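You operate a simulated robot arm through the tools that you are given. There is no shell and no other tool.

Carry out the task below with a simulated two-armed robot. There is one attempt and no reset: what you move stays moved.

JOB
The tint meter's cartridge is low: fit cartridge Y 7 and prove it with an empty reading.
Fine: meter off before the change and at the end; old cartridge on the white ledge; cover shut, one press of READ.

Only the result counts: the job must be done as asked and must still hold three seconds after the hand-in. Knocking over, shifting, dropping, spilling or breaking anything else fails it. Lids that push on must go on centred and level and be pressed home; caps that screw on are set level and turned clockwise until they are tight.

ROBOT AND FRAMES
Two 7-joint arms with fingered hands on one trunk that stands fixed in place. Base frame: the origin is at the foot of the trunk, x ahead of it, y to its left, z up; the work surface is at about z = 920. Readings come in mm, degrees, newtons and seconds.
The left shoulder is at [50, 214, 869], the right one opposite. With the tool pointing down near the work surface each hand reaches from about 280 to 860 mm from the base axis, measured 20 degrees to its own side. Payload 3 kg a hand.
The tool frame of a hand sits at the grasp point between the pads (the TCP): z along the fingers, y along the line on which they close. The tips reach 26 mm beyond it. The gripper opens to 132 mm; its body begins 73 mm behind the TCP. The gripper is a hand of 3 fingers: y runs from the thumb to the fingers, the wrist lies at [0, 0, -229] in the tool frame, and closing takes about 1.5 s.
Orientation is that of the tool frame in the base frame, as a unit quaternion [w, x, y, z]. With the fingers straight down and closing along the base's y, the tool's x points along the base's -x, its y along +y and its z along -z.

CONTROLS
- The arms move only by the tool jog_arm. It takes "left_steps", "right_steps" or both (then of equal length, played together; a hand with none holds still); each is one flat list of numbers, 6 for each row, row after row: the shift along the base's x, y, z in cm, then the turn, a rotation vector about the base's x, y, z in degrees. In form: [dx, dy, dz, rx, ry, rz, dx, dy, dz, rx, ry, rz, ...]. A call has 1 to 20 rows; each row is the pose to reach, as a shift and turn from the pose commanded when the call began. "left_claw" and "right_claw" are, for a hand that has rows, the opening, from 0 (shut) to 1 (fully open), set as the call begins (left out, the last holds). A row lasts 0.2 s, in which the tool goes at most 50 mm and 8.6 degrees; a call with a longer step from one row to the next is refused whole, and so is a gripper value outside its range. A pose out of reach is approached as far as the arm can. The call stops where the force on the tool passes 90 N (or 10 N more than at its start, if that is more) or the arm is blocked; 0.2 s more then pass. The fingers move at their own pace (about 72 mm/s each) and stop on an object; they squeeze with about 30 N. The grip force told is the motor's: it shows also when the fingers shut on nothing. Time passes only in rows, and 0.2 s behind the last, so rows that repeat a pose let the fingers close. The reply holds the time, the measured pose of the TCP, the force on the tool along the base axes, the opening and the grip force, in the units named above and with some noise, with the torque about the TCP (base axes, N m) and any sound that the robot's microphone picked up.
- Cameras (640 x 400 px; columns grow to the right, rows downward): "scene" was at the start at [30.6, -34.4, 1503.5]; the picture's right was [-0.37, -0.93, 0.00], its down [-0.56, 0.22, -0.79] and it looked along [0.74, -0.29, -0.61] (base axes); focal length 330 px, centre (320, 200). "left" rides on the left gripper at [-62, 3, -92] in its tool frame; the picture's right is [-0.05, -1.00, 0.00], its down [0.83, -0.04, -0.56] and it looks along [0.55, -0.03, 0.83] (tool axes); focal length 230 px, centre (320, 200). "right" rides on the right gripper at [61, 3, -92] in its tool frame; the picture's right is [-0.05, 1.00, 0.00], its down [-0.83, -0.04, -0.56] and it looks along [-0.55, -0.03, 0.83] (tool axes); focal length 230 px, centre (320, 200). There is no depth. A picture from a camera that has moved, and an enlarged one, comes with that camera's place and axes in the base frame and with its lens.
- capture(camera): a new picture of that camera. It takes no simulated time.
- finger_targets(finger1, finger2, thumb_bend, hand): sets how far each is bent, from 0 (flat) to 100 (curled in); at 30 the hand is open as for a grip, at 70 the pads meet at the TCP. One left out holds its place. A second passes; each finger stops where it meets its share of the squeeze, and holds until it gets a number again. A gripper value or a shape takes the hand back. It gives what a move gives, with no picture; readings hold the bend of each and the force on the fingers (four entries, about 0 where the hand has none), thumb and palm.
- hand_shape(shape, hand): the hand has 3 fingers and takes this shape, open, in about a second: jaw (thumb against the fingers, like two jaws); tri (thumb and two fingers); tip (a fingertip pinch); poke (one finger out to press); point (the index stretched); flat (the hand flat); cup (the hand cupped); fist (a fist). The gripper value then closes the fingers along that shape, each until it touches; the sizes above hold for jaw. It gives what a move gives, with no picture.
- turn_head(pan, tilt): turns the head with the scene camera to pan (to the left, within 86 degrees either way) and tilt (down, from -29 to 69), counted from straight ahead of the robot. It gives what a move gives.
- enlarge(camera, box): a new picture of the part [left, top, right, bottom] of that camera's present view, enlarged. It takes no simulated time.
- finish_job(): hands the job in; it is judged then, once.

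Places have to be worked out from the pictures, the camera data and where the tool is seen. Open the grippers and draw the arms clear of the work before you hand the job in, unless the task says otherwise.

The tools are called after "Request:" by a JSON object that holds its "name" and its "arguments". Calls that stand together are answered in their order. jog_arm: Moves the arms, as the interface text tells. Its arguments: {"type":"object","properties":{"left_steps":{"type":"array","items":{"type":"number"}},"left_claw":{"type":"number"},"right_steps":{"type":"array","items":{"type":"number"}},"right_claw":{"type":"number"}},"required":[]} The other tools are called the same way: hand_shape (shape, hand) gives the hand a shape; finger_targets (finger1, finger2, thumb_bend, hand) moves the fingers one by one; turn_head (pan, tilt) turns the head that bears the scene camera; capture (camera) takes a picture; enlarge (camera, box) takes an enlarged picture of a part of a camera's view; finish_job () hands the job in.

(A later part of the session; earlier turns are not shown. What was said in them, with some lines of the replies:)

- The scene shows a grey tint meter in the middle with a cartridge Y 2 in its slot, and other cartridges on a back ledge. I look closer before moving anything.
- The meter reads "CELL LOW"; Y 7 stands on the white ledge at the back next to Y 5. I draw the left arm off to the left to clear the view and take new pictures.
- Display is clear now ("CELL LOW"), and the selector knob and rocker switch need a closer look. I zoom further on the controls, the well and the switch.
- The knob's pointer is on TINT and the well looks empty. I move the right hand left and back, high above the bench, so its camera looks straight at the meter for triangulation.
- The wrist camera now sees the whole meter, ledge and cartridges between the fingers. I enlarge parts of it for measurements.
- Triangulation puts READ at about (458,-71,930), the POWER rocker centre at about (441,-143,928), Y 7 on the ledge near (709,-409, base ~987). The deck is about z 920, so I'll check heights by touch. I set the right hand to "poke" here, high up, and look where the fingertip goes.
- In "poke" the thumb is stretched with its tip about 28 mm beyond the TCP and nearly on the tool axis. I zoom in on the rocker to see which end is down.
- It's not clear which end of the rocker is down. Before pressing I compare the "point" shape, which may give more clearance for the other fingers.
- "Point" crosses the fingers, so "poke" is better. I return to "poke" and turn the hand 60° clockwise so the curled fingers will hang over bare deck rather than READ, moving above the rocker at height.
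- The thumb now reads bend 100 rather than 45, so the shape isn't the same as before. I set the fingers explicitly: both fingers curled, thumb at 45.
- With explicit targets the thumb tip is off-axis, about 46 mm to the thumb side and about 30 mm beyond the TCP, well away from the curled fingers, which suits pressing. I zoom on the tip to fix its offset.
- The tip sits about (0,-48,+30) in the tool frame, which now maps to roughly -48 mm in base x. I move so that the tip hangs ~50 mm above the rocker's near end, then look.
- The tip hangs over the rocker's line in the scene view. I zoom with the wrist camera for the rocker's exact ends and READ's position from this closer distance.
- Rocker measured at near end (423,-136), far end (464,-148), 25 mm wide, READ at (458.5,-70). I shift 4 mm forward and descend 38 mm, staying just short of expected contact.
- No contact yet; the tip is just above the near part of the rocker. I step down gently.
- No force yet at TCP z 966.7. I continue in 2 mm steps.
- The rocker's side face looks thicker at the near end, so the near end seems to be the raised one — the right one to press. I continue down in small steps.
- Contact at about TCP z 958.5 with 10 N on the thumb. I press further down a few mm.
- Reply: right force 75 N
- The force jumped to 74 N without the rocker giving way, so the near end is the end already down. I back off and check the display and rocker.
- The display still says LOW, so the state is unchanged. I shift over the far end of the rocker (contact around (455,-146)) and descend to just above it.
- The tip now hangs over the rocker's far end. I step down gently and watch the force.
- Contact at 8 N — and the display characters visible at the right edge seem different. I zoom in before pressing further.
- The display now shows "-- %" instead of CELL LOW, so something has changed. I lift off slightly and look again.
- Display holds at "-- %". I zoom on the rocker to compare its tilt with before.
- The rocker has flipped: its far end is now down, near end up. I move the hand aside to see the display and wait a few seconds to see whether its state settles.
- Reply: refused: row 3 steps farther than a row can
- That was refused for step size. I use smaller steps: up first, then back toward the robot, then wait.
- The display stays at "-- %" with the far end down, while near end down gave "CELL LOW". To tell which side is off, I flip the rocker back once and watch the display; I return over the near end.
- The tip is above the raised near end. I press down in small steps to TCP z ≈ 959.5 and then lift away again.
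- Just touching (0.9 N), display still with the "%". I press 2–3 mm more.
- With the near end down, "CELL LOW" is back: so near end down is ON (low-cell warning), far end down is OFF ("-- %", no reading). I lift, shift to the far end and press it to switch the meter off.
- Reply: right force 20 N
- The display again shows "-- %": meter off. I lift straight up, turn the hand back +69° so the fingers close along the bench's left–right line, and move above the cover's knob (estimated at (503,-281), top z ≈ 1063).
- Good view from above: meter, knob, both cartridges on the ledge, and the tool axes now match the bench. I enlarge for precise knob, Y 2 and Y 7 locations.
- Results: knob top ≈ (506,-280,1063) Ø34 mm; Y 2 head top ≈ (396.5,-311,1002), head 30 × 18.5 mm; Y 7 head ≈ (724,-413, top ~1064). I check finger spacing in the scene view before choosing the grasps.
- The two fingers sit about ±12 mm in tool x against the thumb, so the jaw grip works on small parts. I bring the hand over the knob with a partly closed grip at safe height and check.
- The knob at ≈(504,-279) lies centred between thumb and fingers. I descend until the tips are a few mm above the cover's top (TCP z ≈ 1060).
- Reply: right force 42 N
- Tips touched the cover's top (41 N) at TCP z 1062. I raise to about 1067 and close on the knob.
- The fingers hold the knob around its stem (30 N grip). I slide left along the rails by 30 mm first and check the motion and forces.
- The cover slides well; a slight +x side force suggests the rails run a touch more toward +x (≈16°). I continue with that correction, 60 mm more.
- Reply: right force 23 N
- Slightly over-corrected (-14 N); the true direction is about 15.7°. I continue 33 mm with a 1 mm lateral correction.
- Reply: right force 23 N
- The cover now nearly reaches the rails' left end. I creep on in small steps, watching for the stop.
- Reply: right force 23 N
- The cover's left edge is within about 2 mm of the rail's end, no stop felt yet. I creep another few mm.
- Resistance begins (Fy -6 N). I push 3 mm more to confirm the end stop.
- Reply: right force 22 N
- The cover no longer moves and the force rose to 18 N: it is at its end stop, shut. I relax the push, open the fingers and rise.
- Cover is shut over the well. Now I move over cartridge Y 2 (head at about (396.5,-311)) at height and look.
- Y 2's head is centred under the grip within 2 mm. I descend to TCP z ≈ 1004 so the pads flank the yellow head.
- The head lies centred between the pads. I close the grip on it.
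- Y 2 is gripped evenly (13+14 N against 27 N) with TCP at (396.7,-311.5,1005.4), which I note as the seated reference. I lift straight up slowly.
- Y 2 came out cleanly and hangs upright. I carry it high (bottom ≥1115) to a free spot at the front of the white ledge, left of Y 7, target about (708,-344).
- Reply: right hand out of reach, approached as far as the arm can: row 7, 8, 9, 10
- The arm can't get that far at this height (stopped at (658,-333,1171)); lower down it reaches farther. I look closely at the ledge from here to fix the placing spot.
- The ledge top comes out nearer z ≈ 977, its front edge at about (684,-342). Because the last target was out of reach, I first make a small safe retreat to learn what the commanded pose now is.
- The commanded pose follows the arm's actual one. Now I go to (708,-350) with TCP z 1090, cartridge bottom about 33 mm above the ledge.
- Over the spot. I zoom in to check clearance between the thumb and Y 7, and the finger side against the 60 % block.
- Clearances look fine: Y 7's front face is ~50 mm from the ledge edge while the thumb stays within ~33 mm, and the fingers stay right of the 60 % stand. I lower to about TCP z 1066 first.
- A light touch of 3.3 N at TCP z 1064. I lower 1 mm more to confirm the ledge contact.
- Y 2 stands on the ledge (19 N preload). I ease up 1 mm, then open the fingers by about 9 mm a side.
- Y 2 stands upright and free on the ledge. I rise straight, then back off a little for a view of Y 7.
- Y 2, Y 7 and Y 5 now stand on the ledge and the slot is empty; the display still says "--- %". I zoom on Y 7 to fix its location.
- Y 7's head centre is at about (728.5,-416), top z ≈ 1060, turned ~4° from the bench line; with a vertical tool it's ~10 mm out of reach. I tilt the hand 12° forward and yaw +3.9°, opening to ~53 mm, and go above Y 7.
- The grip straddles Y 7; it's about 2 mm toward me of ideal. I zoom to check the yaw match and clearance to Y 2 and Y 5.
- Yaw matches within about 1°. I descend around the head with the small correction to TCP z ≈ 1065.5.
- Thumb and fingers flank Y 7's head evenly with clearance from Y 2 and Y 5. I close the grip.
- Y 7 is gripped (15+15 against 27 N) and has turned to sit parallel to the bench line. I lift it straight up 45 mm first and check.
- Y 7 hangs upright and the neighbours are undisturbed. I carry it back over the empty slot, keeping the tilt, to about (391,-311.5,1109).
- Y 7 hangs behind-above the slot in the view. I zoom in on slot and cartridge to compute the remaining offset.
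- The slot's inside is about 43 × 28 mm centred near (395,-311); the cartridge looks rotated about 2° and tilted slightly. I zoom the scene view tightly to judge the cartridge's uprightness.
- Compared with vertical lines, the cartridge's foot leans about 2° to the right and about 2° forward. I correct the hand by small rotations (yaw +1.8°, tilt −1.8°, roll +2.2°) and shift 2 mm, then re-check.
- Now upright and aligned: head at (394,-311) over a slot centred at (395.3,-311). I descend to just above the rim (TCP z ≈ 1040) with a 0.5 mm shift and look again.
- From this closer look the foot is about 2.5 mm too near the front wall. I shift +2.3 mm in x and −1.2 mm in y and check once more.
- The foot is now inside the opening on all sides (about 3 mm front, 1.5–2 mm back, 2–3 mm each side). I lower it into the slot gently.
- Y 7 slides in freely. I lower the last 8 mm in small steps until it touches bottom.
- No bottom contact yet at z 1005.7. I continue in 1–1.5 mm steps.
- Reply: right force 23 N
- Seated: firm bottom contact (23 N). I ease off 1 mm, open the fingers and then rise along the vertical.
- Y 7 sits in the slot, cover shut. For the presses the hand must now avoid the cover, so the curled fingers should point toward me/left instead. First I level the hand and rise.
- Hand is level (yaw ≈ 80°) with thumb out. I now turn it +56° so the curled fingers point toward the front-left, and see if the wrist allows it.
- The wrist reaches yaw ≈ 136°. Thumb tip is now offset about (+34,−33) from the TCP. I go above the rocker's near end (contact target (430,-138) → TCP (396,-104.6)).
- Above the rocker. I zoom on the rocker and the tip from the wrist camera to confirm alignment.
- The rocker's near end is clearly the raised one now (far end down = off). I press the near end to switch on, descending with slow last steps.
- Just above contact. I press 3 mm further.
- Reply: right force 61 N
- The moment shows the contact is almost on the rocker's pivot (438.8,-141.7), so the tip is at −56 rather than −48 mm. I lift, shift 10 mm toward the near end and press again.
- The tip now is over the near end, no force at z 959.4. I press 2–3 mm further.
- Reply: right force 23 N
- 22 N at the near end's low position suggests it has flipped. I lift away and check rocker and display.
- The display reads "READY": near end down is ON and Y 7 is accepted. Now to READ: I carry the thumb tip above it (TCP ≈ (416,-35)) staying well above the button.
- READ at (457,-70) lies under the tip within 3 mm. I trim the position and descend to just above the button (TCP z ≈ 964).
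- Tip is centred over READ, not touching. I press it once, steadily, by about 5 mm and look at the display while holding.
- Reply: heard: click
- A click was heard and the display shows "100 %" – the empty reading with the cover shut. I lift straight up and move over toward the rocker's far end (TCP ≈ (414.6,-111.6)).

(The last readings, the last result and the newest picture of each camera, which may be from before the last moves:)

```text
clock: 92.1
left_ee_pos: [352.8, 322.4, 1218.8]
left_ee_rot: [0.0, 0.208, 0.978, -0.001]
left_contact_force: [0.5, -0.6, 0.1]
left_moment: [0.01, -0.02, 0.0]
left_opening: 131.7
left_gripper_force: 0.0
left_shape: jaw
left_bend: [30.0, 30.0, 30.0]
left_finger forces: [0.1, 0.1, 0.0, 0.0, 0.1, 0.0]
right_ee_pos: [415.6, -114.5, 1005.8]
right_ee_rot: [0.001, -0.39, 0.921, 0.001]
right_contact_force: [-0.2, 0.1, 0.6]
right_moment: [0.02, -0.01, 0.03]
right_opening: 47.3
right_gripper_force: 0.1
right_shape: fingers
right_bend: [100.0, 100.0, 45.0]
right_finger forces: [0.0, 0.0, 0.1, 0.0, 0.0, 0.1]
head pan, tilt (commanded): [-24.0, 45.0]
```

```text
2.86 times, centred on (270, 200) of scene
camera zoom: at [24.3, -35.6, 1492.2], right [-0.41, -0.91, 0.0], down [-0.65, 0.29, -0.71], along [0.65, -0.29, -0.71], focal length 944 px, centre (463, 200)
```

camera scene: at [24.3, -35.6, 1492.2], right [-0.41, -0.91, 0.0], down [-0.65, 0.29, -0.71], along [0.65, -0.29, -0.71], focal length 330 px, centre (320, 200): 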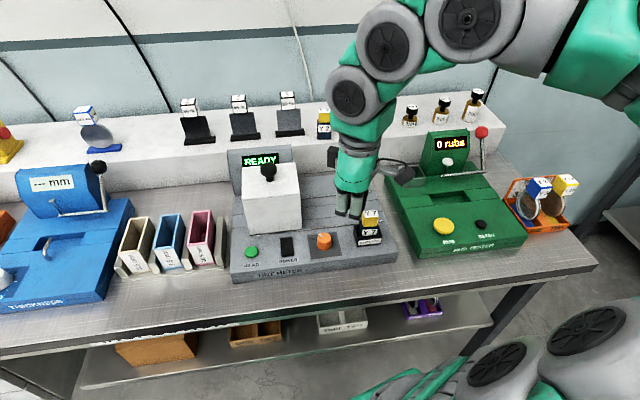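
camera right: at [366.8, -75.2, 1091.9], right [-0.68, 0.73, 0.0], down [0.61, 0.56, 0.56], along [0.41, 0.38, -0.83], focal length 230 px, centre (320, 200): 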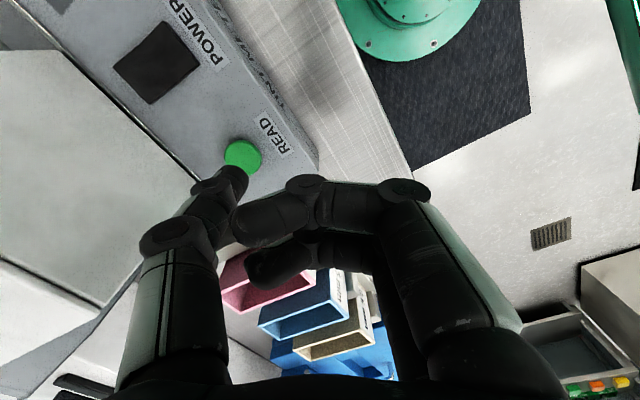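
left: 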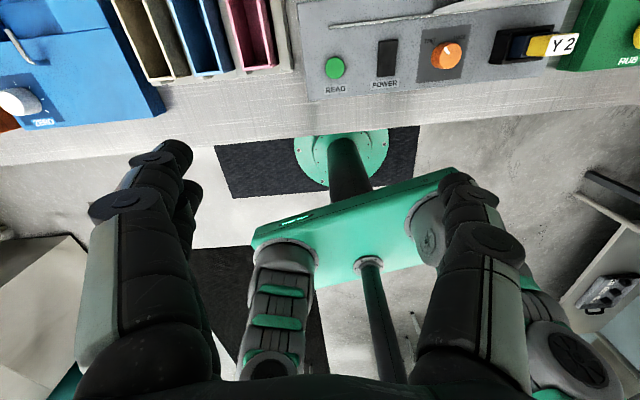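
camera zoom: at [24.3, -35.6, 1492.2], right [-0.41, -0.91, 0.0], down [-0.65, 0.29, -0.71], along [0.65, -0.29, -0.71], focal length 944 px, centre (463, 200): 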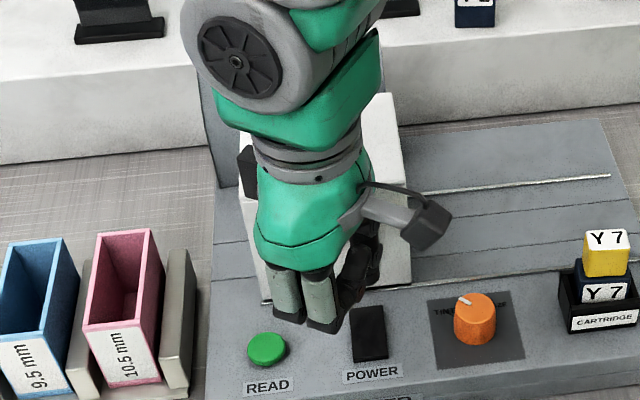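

The far end of the rocker is at (462,-149), raised. I trim −3/+2 mm and descend to press its far part.

Request:
{"name": "jog_arm", "arguments": {"right_steps": [-0.3, 0.2, -1.5, 0, 0, 0, -0.3, 0.2, -3, 0, 0, 0, -0.3, 0.2, -3.9, 0, 0, 0, -0.3, 0.2, -4.3, 0, 0, 0, -0.3, 0.2, -4.5, 0, 0, 0]}}

Request:
{"name": "enlarge", "arguments": {"camera": "right", "box": [140, 80, 300, 200]}}

```text
clock: 93.3
left_ee_pos: [354.2, 323.4, 1218.8]
left_ee_rot: [0.0, 0.209, 0.978, 0.0]
left_contact_force: [0.9, 0.2, -0.1]
left_moment: [0.01, 0.0, -0.01]
left_opening: 132.0
left_gripper_force: 0.1
left_shape: jaw
left_bend: [30.0, 30.0, 30.0]
left_finger forces: [0.0, 0.1, 0.0, 0.0, 0.1, 0.0]
right_ee_pos: [411.6, -111.5, 960.3]
right_ee_rot: [0.0, -0.39, 0.921, 0.001]
right_contact_force: [0.5, -0.4, 2.2]
right_moment: [-0.07, -0.06, 0.0]
right_opening: 47.7
right_gripper_force: 0.9
right_shape: fingers
right_bend: [100.0, 100.0, 45.0]
right_finger forces: [0.0, 0.0, 0.1, 0.0, 1.8, 0.0]
head pan, tilt (commanded): [-24.0, 45.0]
```

```text
3.33 times, centred on (220, 140) of right
camera zoom: at [365.6, -152.9, 1051.7], right [-0.68, 0.73, 0.0], down [0.61, 0.56, 0.56], along [0.41, 0.38, -0.83], focal length 767 px, centre (653, 400)
```

zoom: 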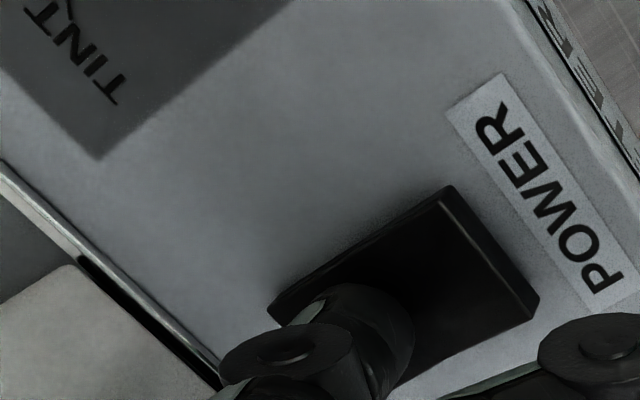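

Light contact, and the near end already appears raised. I press 1.5 mm more to be sure, then lift away and check.

Request:
{"name": "jog_arm", "arguments": {"right_steps": [0, 0, -0.1, 0, 0, 0, 0, 0, -0.15, 0, 0, 0]}}

Request:
{"name": "jog_arm", "arguments": {"right_steps": [0, 0, 1, 0, 0, 0, 0, 0, 3, 0, 0, 0, 0, 0, 6, 0, 0, 0, -1.5, -1.5, 9.5, 0, 0, 0, -3, -3, 13.5, 0, 0, 0, -4, -6, 17, 0, 0, 0, -5, -10, 19, 0, 0, 0, -6, -14.5, 19, 0, 0, 0, -7, -19, 19, 0, 0, 0]}}

Request:
{"name": "capture", "arguments": {"camera": "scene"}}

Request:
{"name": "enlarge", "arguments": {"camera": "scene", "box": [220, 140, 340, 200]}}

Request:
{"name": "enlarge", "arguments": {"camera": "scene", "box": [268, 230, 308, 255]}}

```text
clock: 93.9
left_ee_pos: [353.4, 322.0, 1218.6]
left_ee_rot: [-0.001, 0.208, 0.978, 0.0]
left_contact_force: [-0.1, -0.4, -0.8]
left_moment: [0.02, 0.01, 0.04]
left_opening: 131.9
left_gripper_force: 0.1
left_shape: jaw
left_bend: [30.0, 30.0, 30.0]
left_finger forces: [0.0, 0.1, 0.0, 0.0, 0.1, 0.2]
right_ee_pos: [410.5, -110.7, 959.4]
right_ee_rot: [0.001, -0.389, 0.921, 0.001]
right_contact_force: [-7.4, 2.9, 41.5]
right_moment: [-1.74, -1.27, -0.22]
right_opening: 47.5
right_gripper_force: 19.5
right_shape: fingers
right_bend: [100.0, 100.0, 46.0]
right_finger forces: [0.0, 0.1, 0.0, 0.0, 40.0, 0.1]
head pan, tilt (commanded): [-24.0, 45.0]
```

```text
clock: 95.9
left_ee_pos: [353.4, 322.4, 1218.2]
left_ee_rot: [-0.001, 0.208, 0.978, 0.0]
left_contact_force: [-0.3, -1.0, -0.3]
left_moment: [0.02, -0.02, 0.0]
left_opening: 132.2
left_gripper_force: 0.0
left_shape: jaw
left_bend: [30.0, 30.0, 30.0]
left_finger forces: [0.1, 0.0, 0.0, 0.0, 0.0, 0.0]
right_ee_pos: [340.7, -300.4, 1148.6]
right_ee_rot: [0.0, -0.389, 0.921, 0.001]
right_contact_force: [-0.2, -0.3, 0.2]
right_moment: [0.0, 0.03, -0.01]
right_opening: 47.5
right_gripper_force: 0.1
right_shape: fingers
right_bend: [100.0, 100.0, 45.0]
right_finger forces: [0.1, 0.0, 0.0, 0.0, 0.0, 0.1]
head pan, tilt (commanded): [-24.0, 45.0]
```

```text
taken
camera scene: at [24.3, -35.6, 1492.2], right [-0.41, -0.91, 0.0], down [-0.65, 0.29, -0.71], along [0.65, -0.29, -0.71], focal length 330 px, centre (320, 200)
```

scene: 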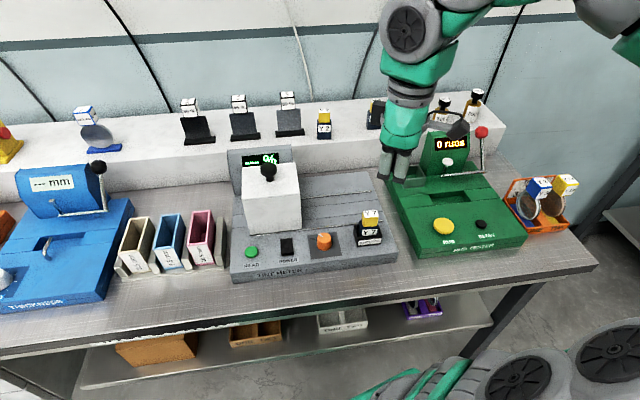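

```text
5.33 times, centred on (280, 170) of scene
camera zoom: at [24.3, -35.6, 1492.2], right [-0.41, -0.91, 0.0], down [-0.65, 0.29, -0.71], along [0.65, -0.29, -0.71], focal length 1762 px, centre (533, 360)
```

zoom: 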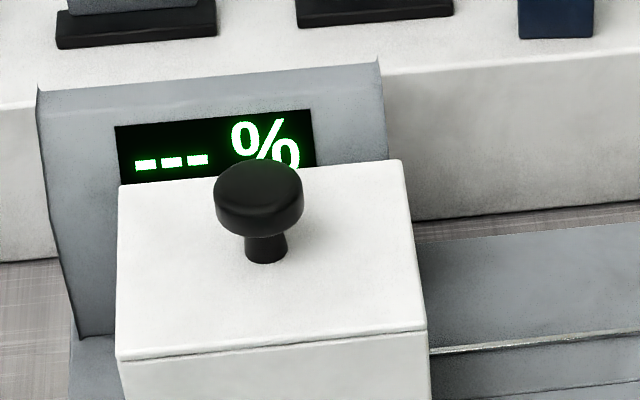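

```text
16.00 times, centred on (288, 242) of scene
camera zoom: at [24.3, -35.6, 1492.2], right [-0.41, -0.91, 0.0], down [-0.65, 0.29, -0.71], along [0.65, -0.29, -0.71], focal length 5286 px, centre (832, -480)
```

zoom: 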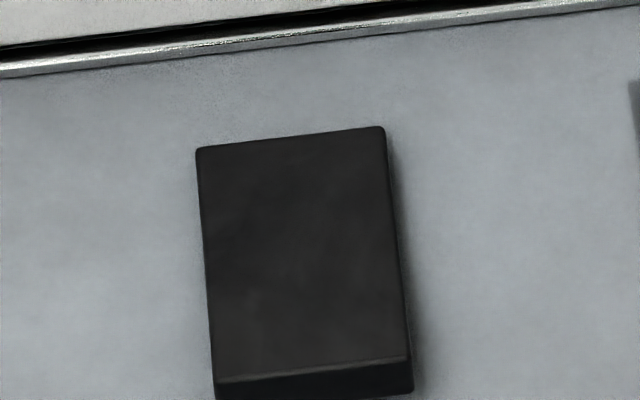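

Meter off again ("--- %", far end down). I open the right hand and withdraw it to its starting place, turning it back, then do a last check.

Request:
{"name": "hand_shape", "arguments": {"shape": "jaw", "hand": "right"}}

Request:
{"name": "jog_arm", "arguments": {"right_steps": [0, -1, 1, 0, 0, -7, 0, -2, 2, 0, 0, -14, 0, -3, 3, 0, 0, -21, 0, -4, 4, 0, 0, -28, 0, -5, 5, 0, 0, -35, 0, -6, 6, 0, 0, -42, 0, -7, 7, 0, 0, -49, 0, -8, 7, 0, 0, -56, 0, -9, 7, 0, 0, -63, 0, -10, 7, 0, 0, -70]}}

Request:
{"name": "capture", "arguments": {"camera": "scene"}}

Request:
{"name": "enlarge", "arguments": {"camera": "scene", "box": [220, 130, 400, 290]}}

Request:
{"name": "enlarge", "arguments": {"camera": "scene", "box": [270, 80, 430, 150]}}

Request:
{"name": "enlarge", "arguments": {"camera": "scene", "box": [346, 195, 396, 255]}}

```text
clock: 96.8
left_ee_pos: [352.8, 323.9, 1218.9]
left_ee_rot: [0.0, 0.208, 0.978, 0.001]
left_contact_force: [-0.3, 0.6, 0.4]
left_moment: [0.0, -0.03, -0.01]
left_opening: 132.0
left_gripper_force: 0.1
left_shape: jaw
left_bend: [30.0, 30.0, 30.0]
left_finger forces: [0.0, 0.0, 0.0, 0.0, 0.0, 0.0]
right_ee_pos: [341.4, -299.5, 1148.3]
right_ee_rot: [0.001, -0.39, 0.921, 0.002]
right_contact_force: [-0.6, 0.6, 0.2]
right_moment: [-0.02, 0.01, 0.03]
right_opening: 132.2
right_gripper_force: 0.2
right_shape: jaw
right_bend: [30.0, 30.0, 30.0]
right_finger forces: [0.0, 0.0, 0.0, 0.0, 0.0, 0.0]
head pan, tilt (commanded): [-24.0, 45.0]
```

```text
clock: 99.0
left_ee_pos: [353.7, 323.0, 1218.7]
left_ee_rot: [0.001, 0.207, 0.978, 0.0]
left_contact_force: [-0.3, 0.4, 0.4]
left_moment: [0.02, 0.0, 0.01]
left_opening: 131.9
left_gripper_force: 0.0
left_shape: jaw
left_bend: [30.0, 30.0, 30.0]
left_finger forces: [0.0, 0.0, 0.0, 0.1, 0.0, 0.0]
right_ee_pos: [340.8, -400.5, 1218.3]
right_ee_rot: [0.0, 0.209, 0.978, 0.001]
right_contact_force: [0.5, -0.8, 0.3]
right_moment: [0.0, 0.0, 0.03]
right_opening: 132.0
right_gripper_force: 0.0
right_shape: jaw
right_bend: [30.0, 30.0, 30.0]
right_finger forces: [0.0, 0.0, 0.0, 0.0, 0.1, 0.0]
head pan, tilt (commanded): [-24.0, 45.0]
```

```text
taken
camera scene: at [24.3, -35.6, 1492.2], right [-0.41, -0.91, 0.0], down [-0.65, 0.29, -0.71], along [0.65, -0.29, -0.71], focal length 330 px, centre (320, 200)
```

scene: 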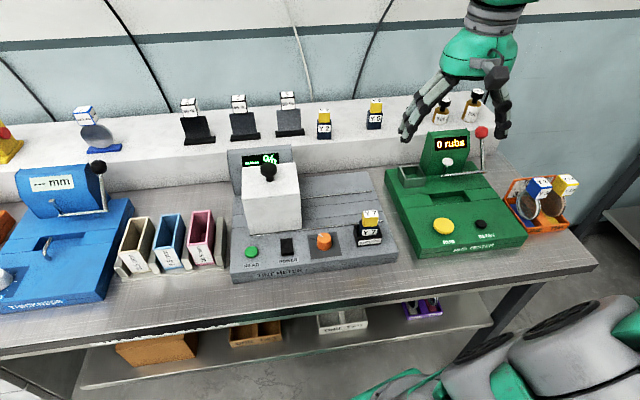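

```text
2.50 times, centred on (310, 210) of scene
camera zoom: at [24.3, -35.6, 1492.2], right [-0.41, -0.91, 0.0], down [-0.65, 0.29, -0.71], along [0.65, -0.29, -0.71], focal length 826 px, centre (345, 175)
```

zoom: 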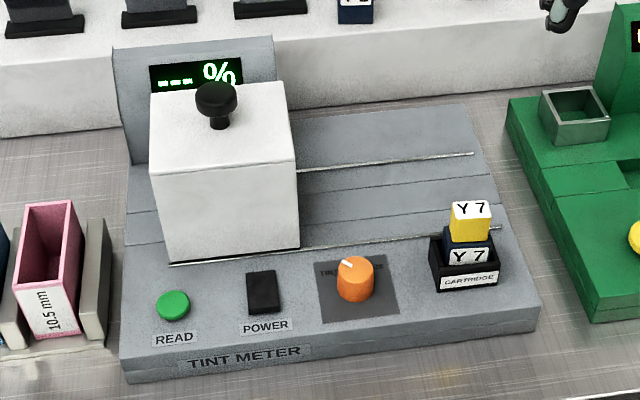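

```text
4.00 times, centred on (350, 115) of scene
camera zoom: at [24.3, -35.6, 1492.2], right [-0.41, -0.91, 0.0], down [-0.65, 0.29, -0.71], along [0.65, -0.29, -0.71], focal length 1322 px, centre (200, 540)
```

zoom: 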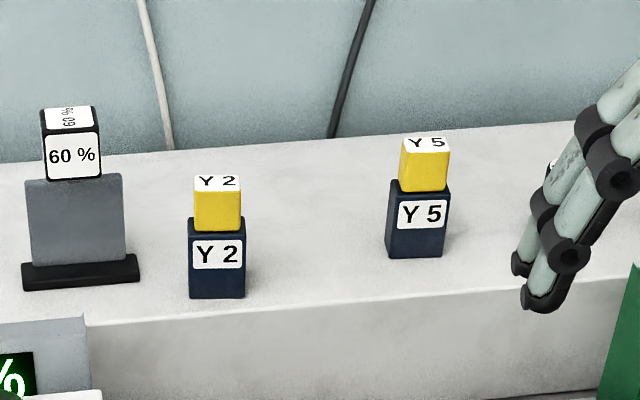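

```text
6.67 times, centred on (371, 225) of scene
camera zoom: at [24.3, -35.6, 1492.2], right [-0.41, -0.91, 0.0], down [-0.65, 0.29, -0.71], along [0.65, -0.29, -0.71], focal length 2203 px, centre (-20, 33)
```

zoom: 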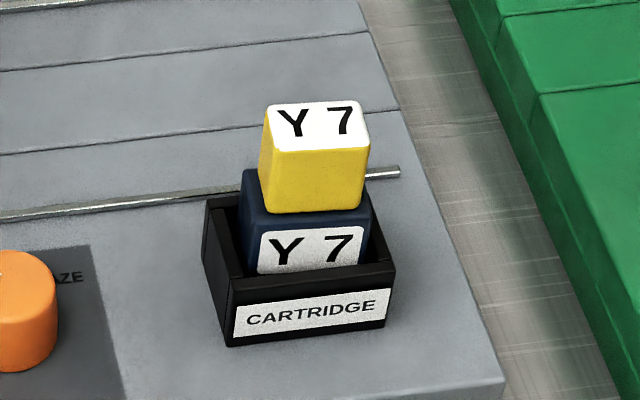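

Final state checks out. Y 7 is seated in the slot, Y 2 stands on the white ledge and the cover is shut. READ was pressed once and gave "100 %", and the meter is off. Both hands are open and clear, so I hand the job in.

Request:
{"name": "finish_job", "arguments": {}}

```text
The job is handed in.
```

Cartridge Y 7 is in the tint meter, and the empty reading came out at 100 %. I've handed the job in, but no verdict came back.

- **Power:** the meter was off before I took out the old cartridge, and it is off again now. The rocker has no on/off marks, so I flipped it back and forth before the change to find which side was off. With Y 7 fitted, the on side showed "READY", which confirmed it.
- **Old cartridge:** Y 2 stands upright on the white ledge, to the left of where Y 7 stood.
- **Reading:** I took it with the cover slid shut to its stop and one press of READ (one click heard). The selector stayed on TINT.
- **Fit:** Y 7 is pressed down to the bottom of its slot, though it sits turned a degree or two within the slot's play.

In the last pictures nothing else looked shifted or knocked over, and both hands are open and clear of the work.
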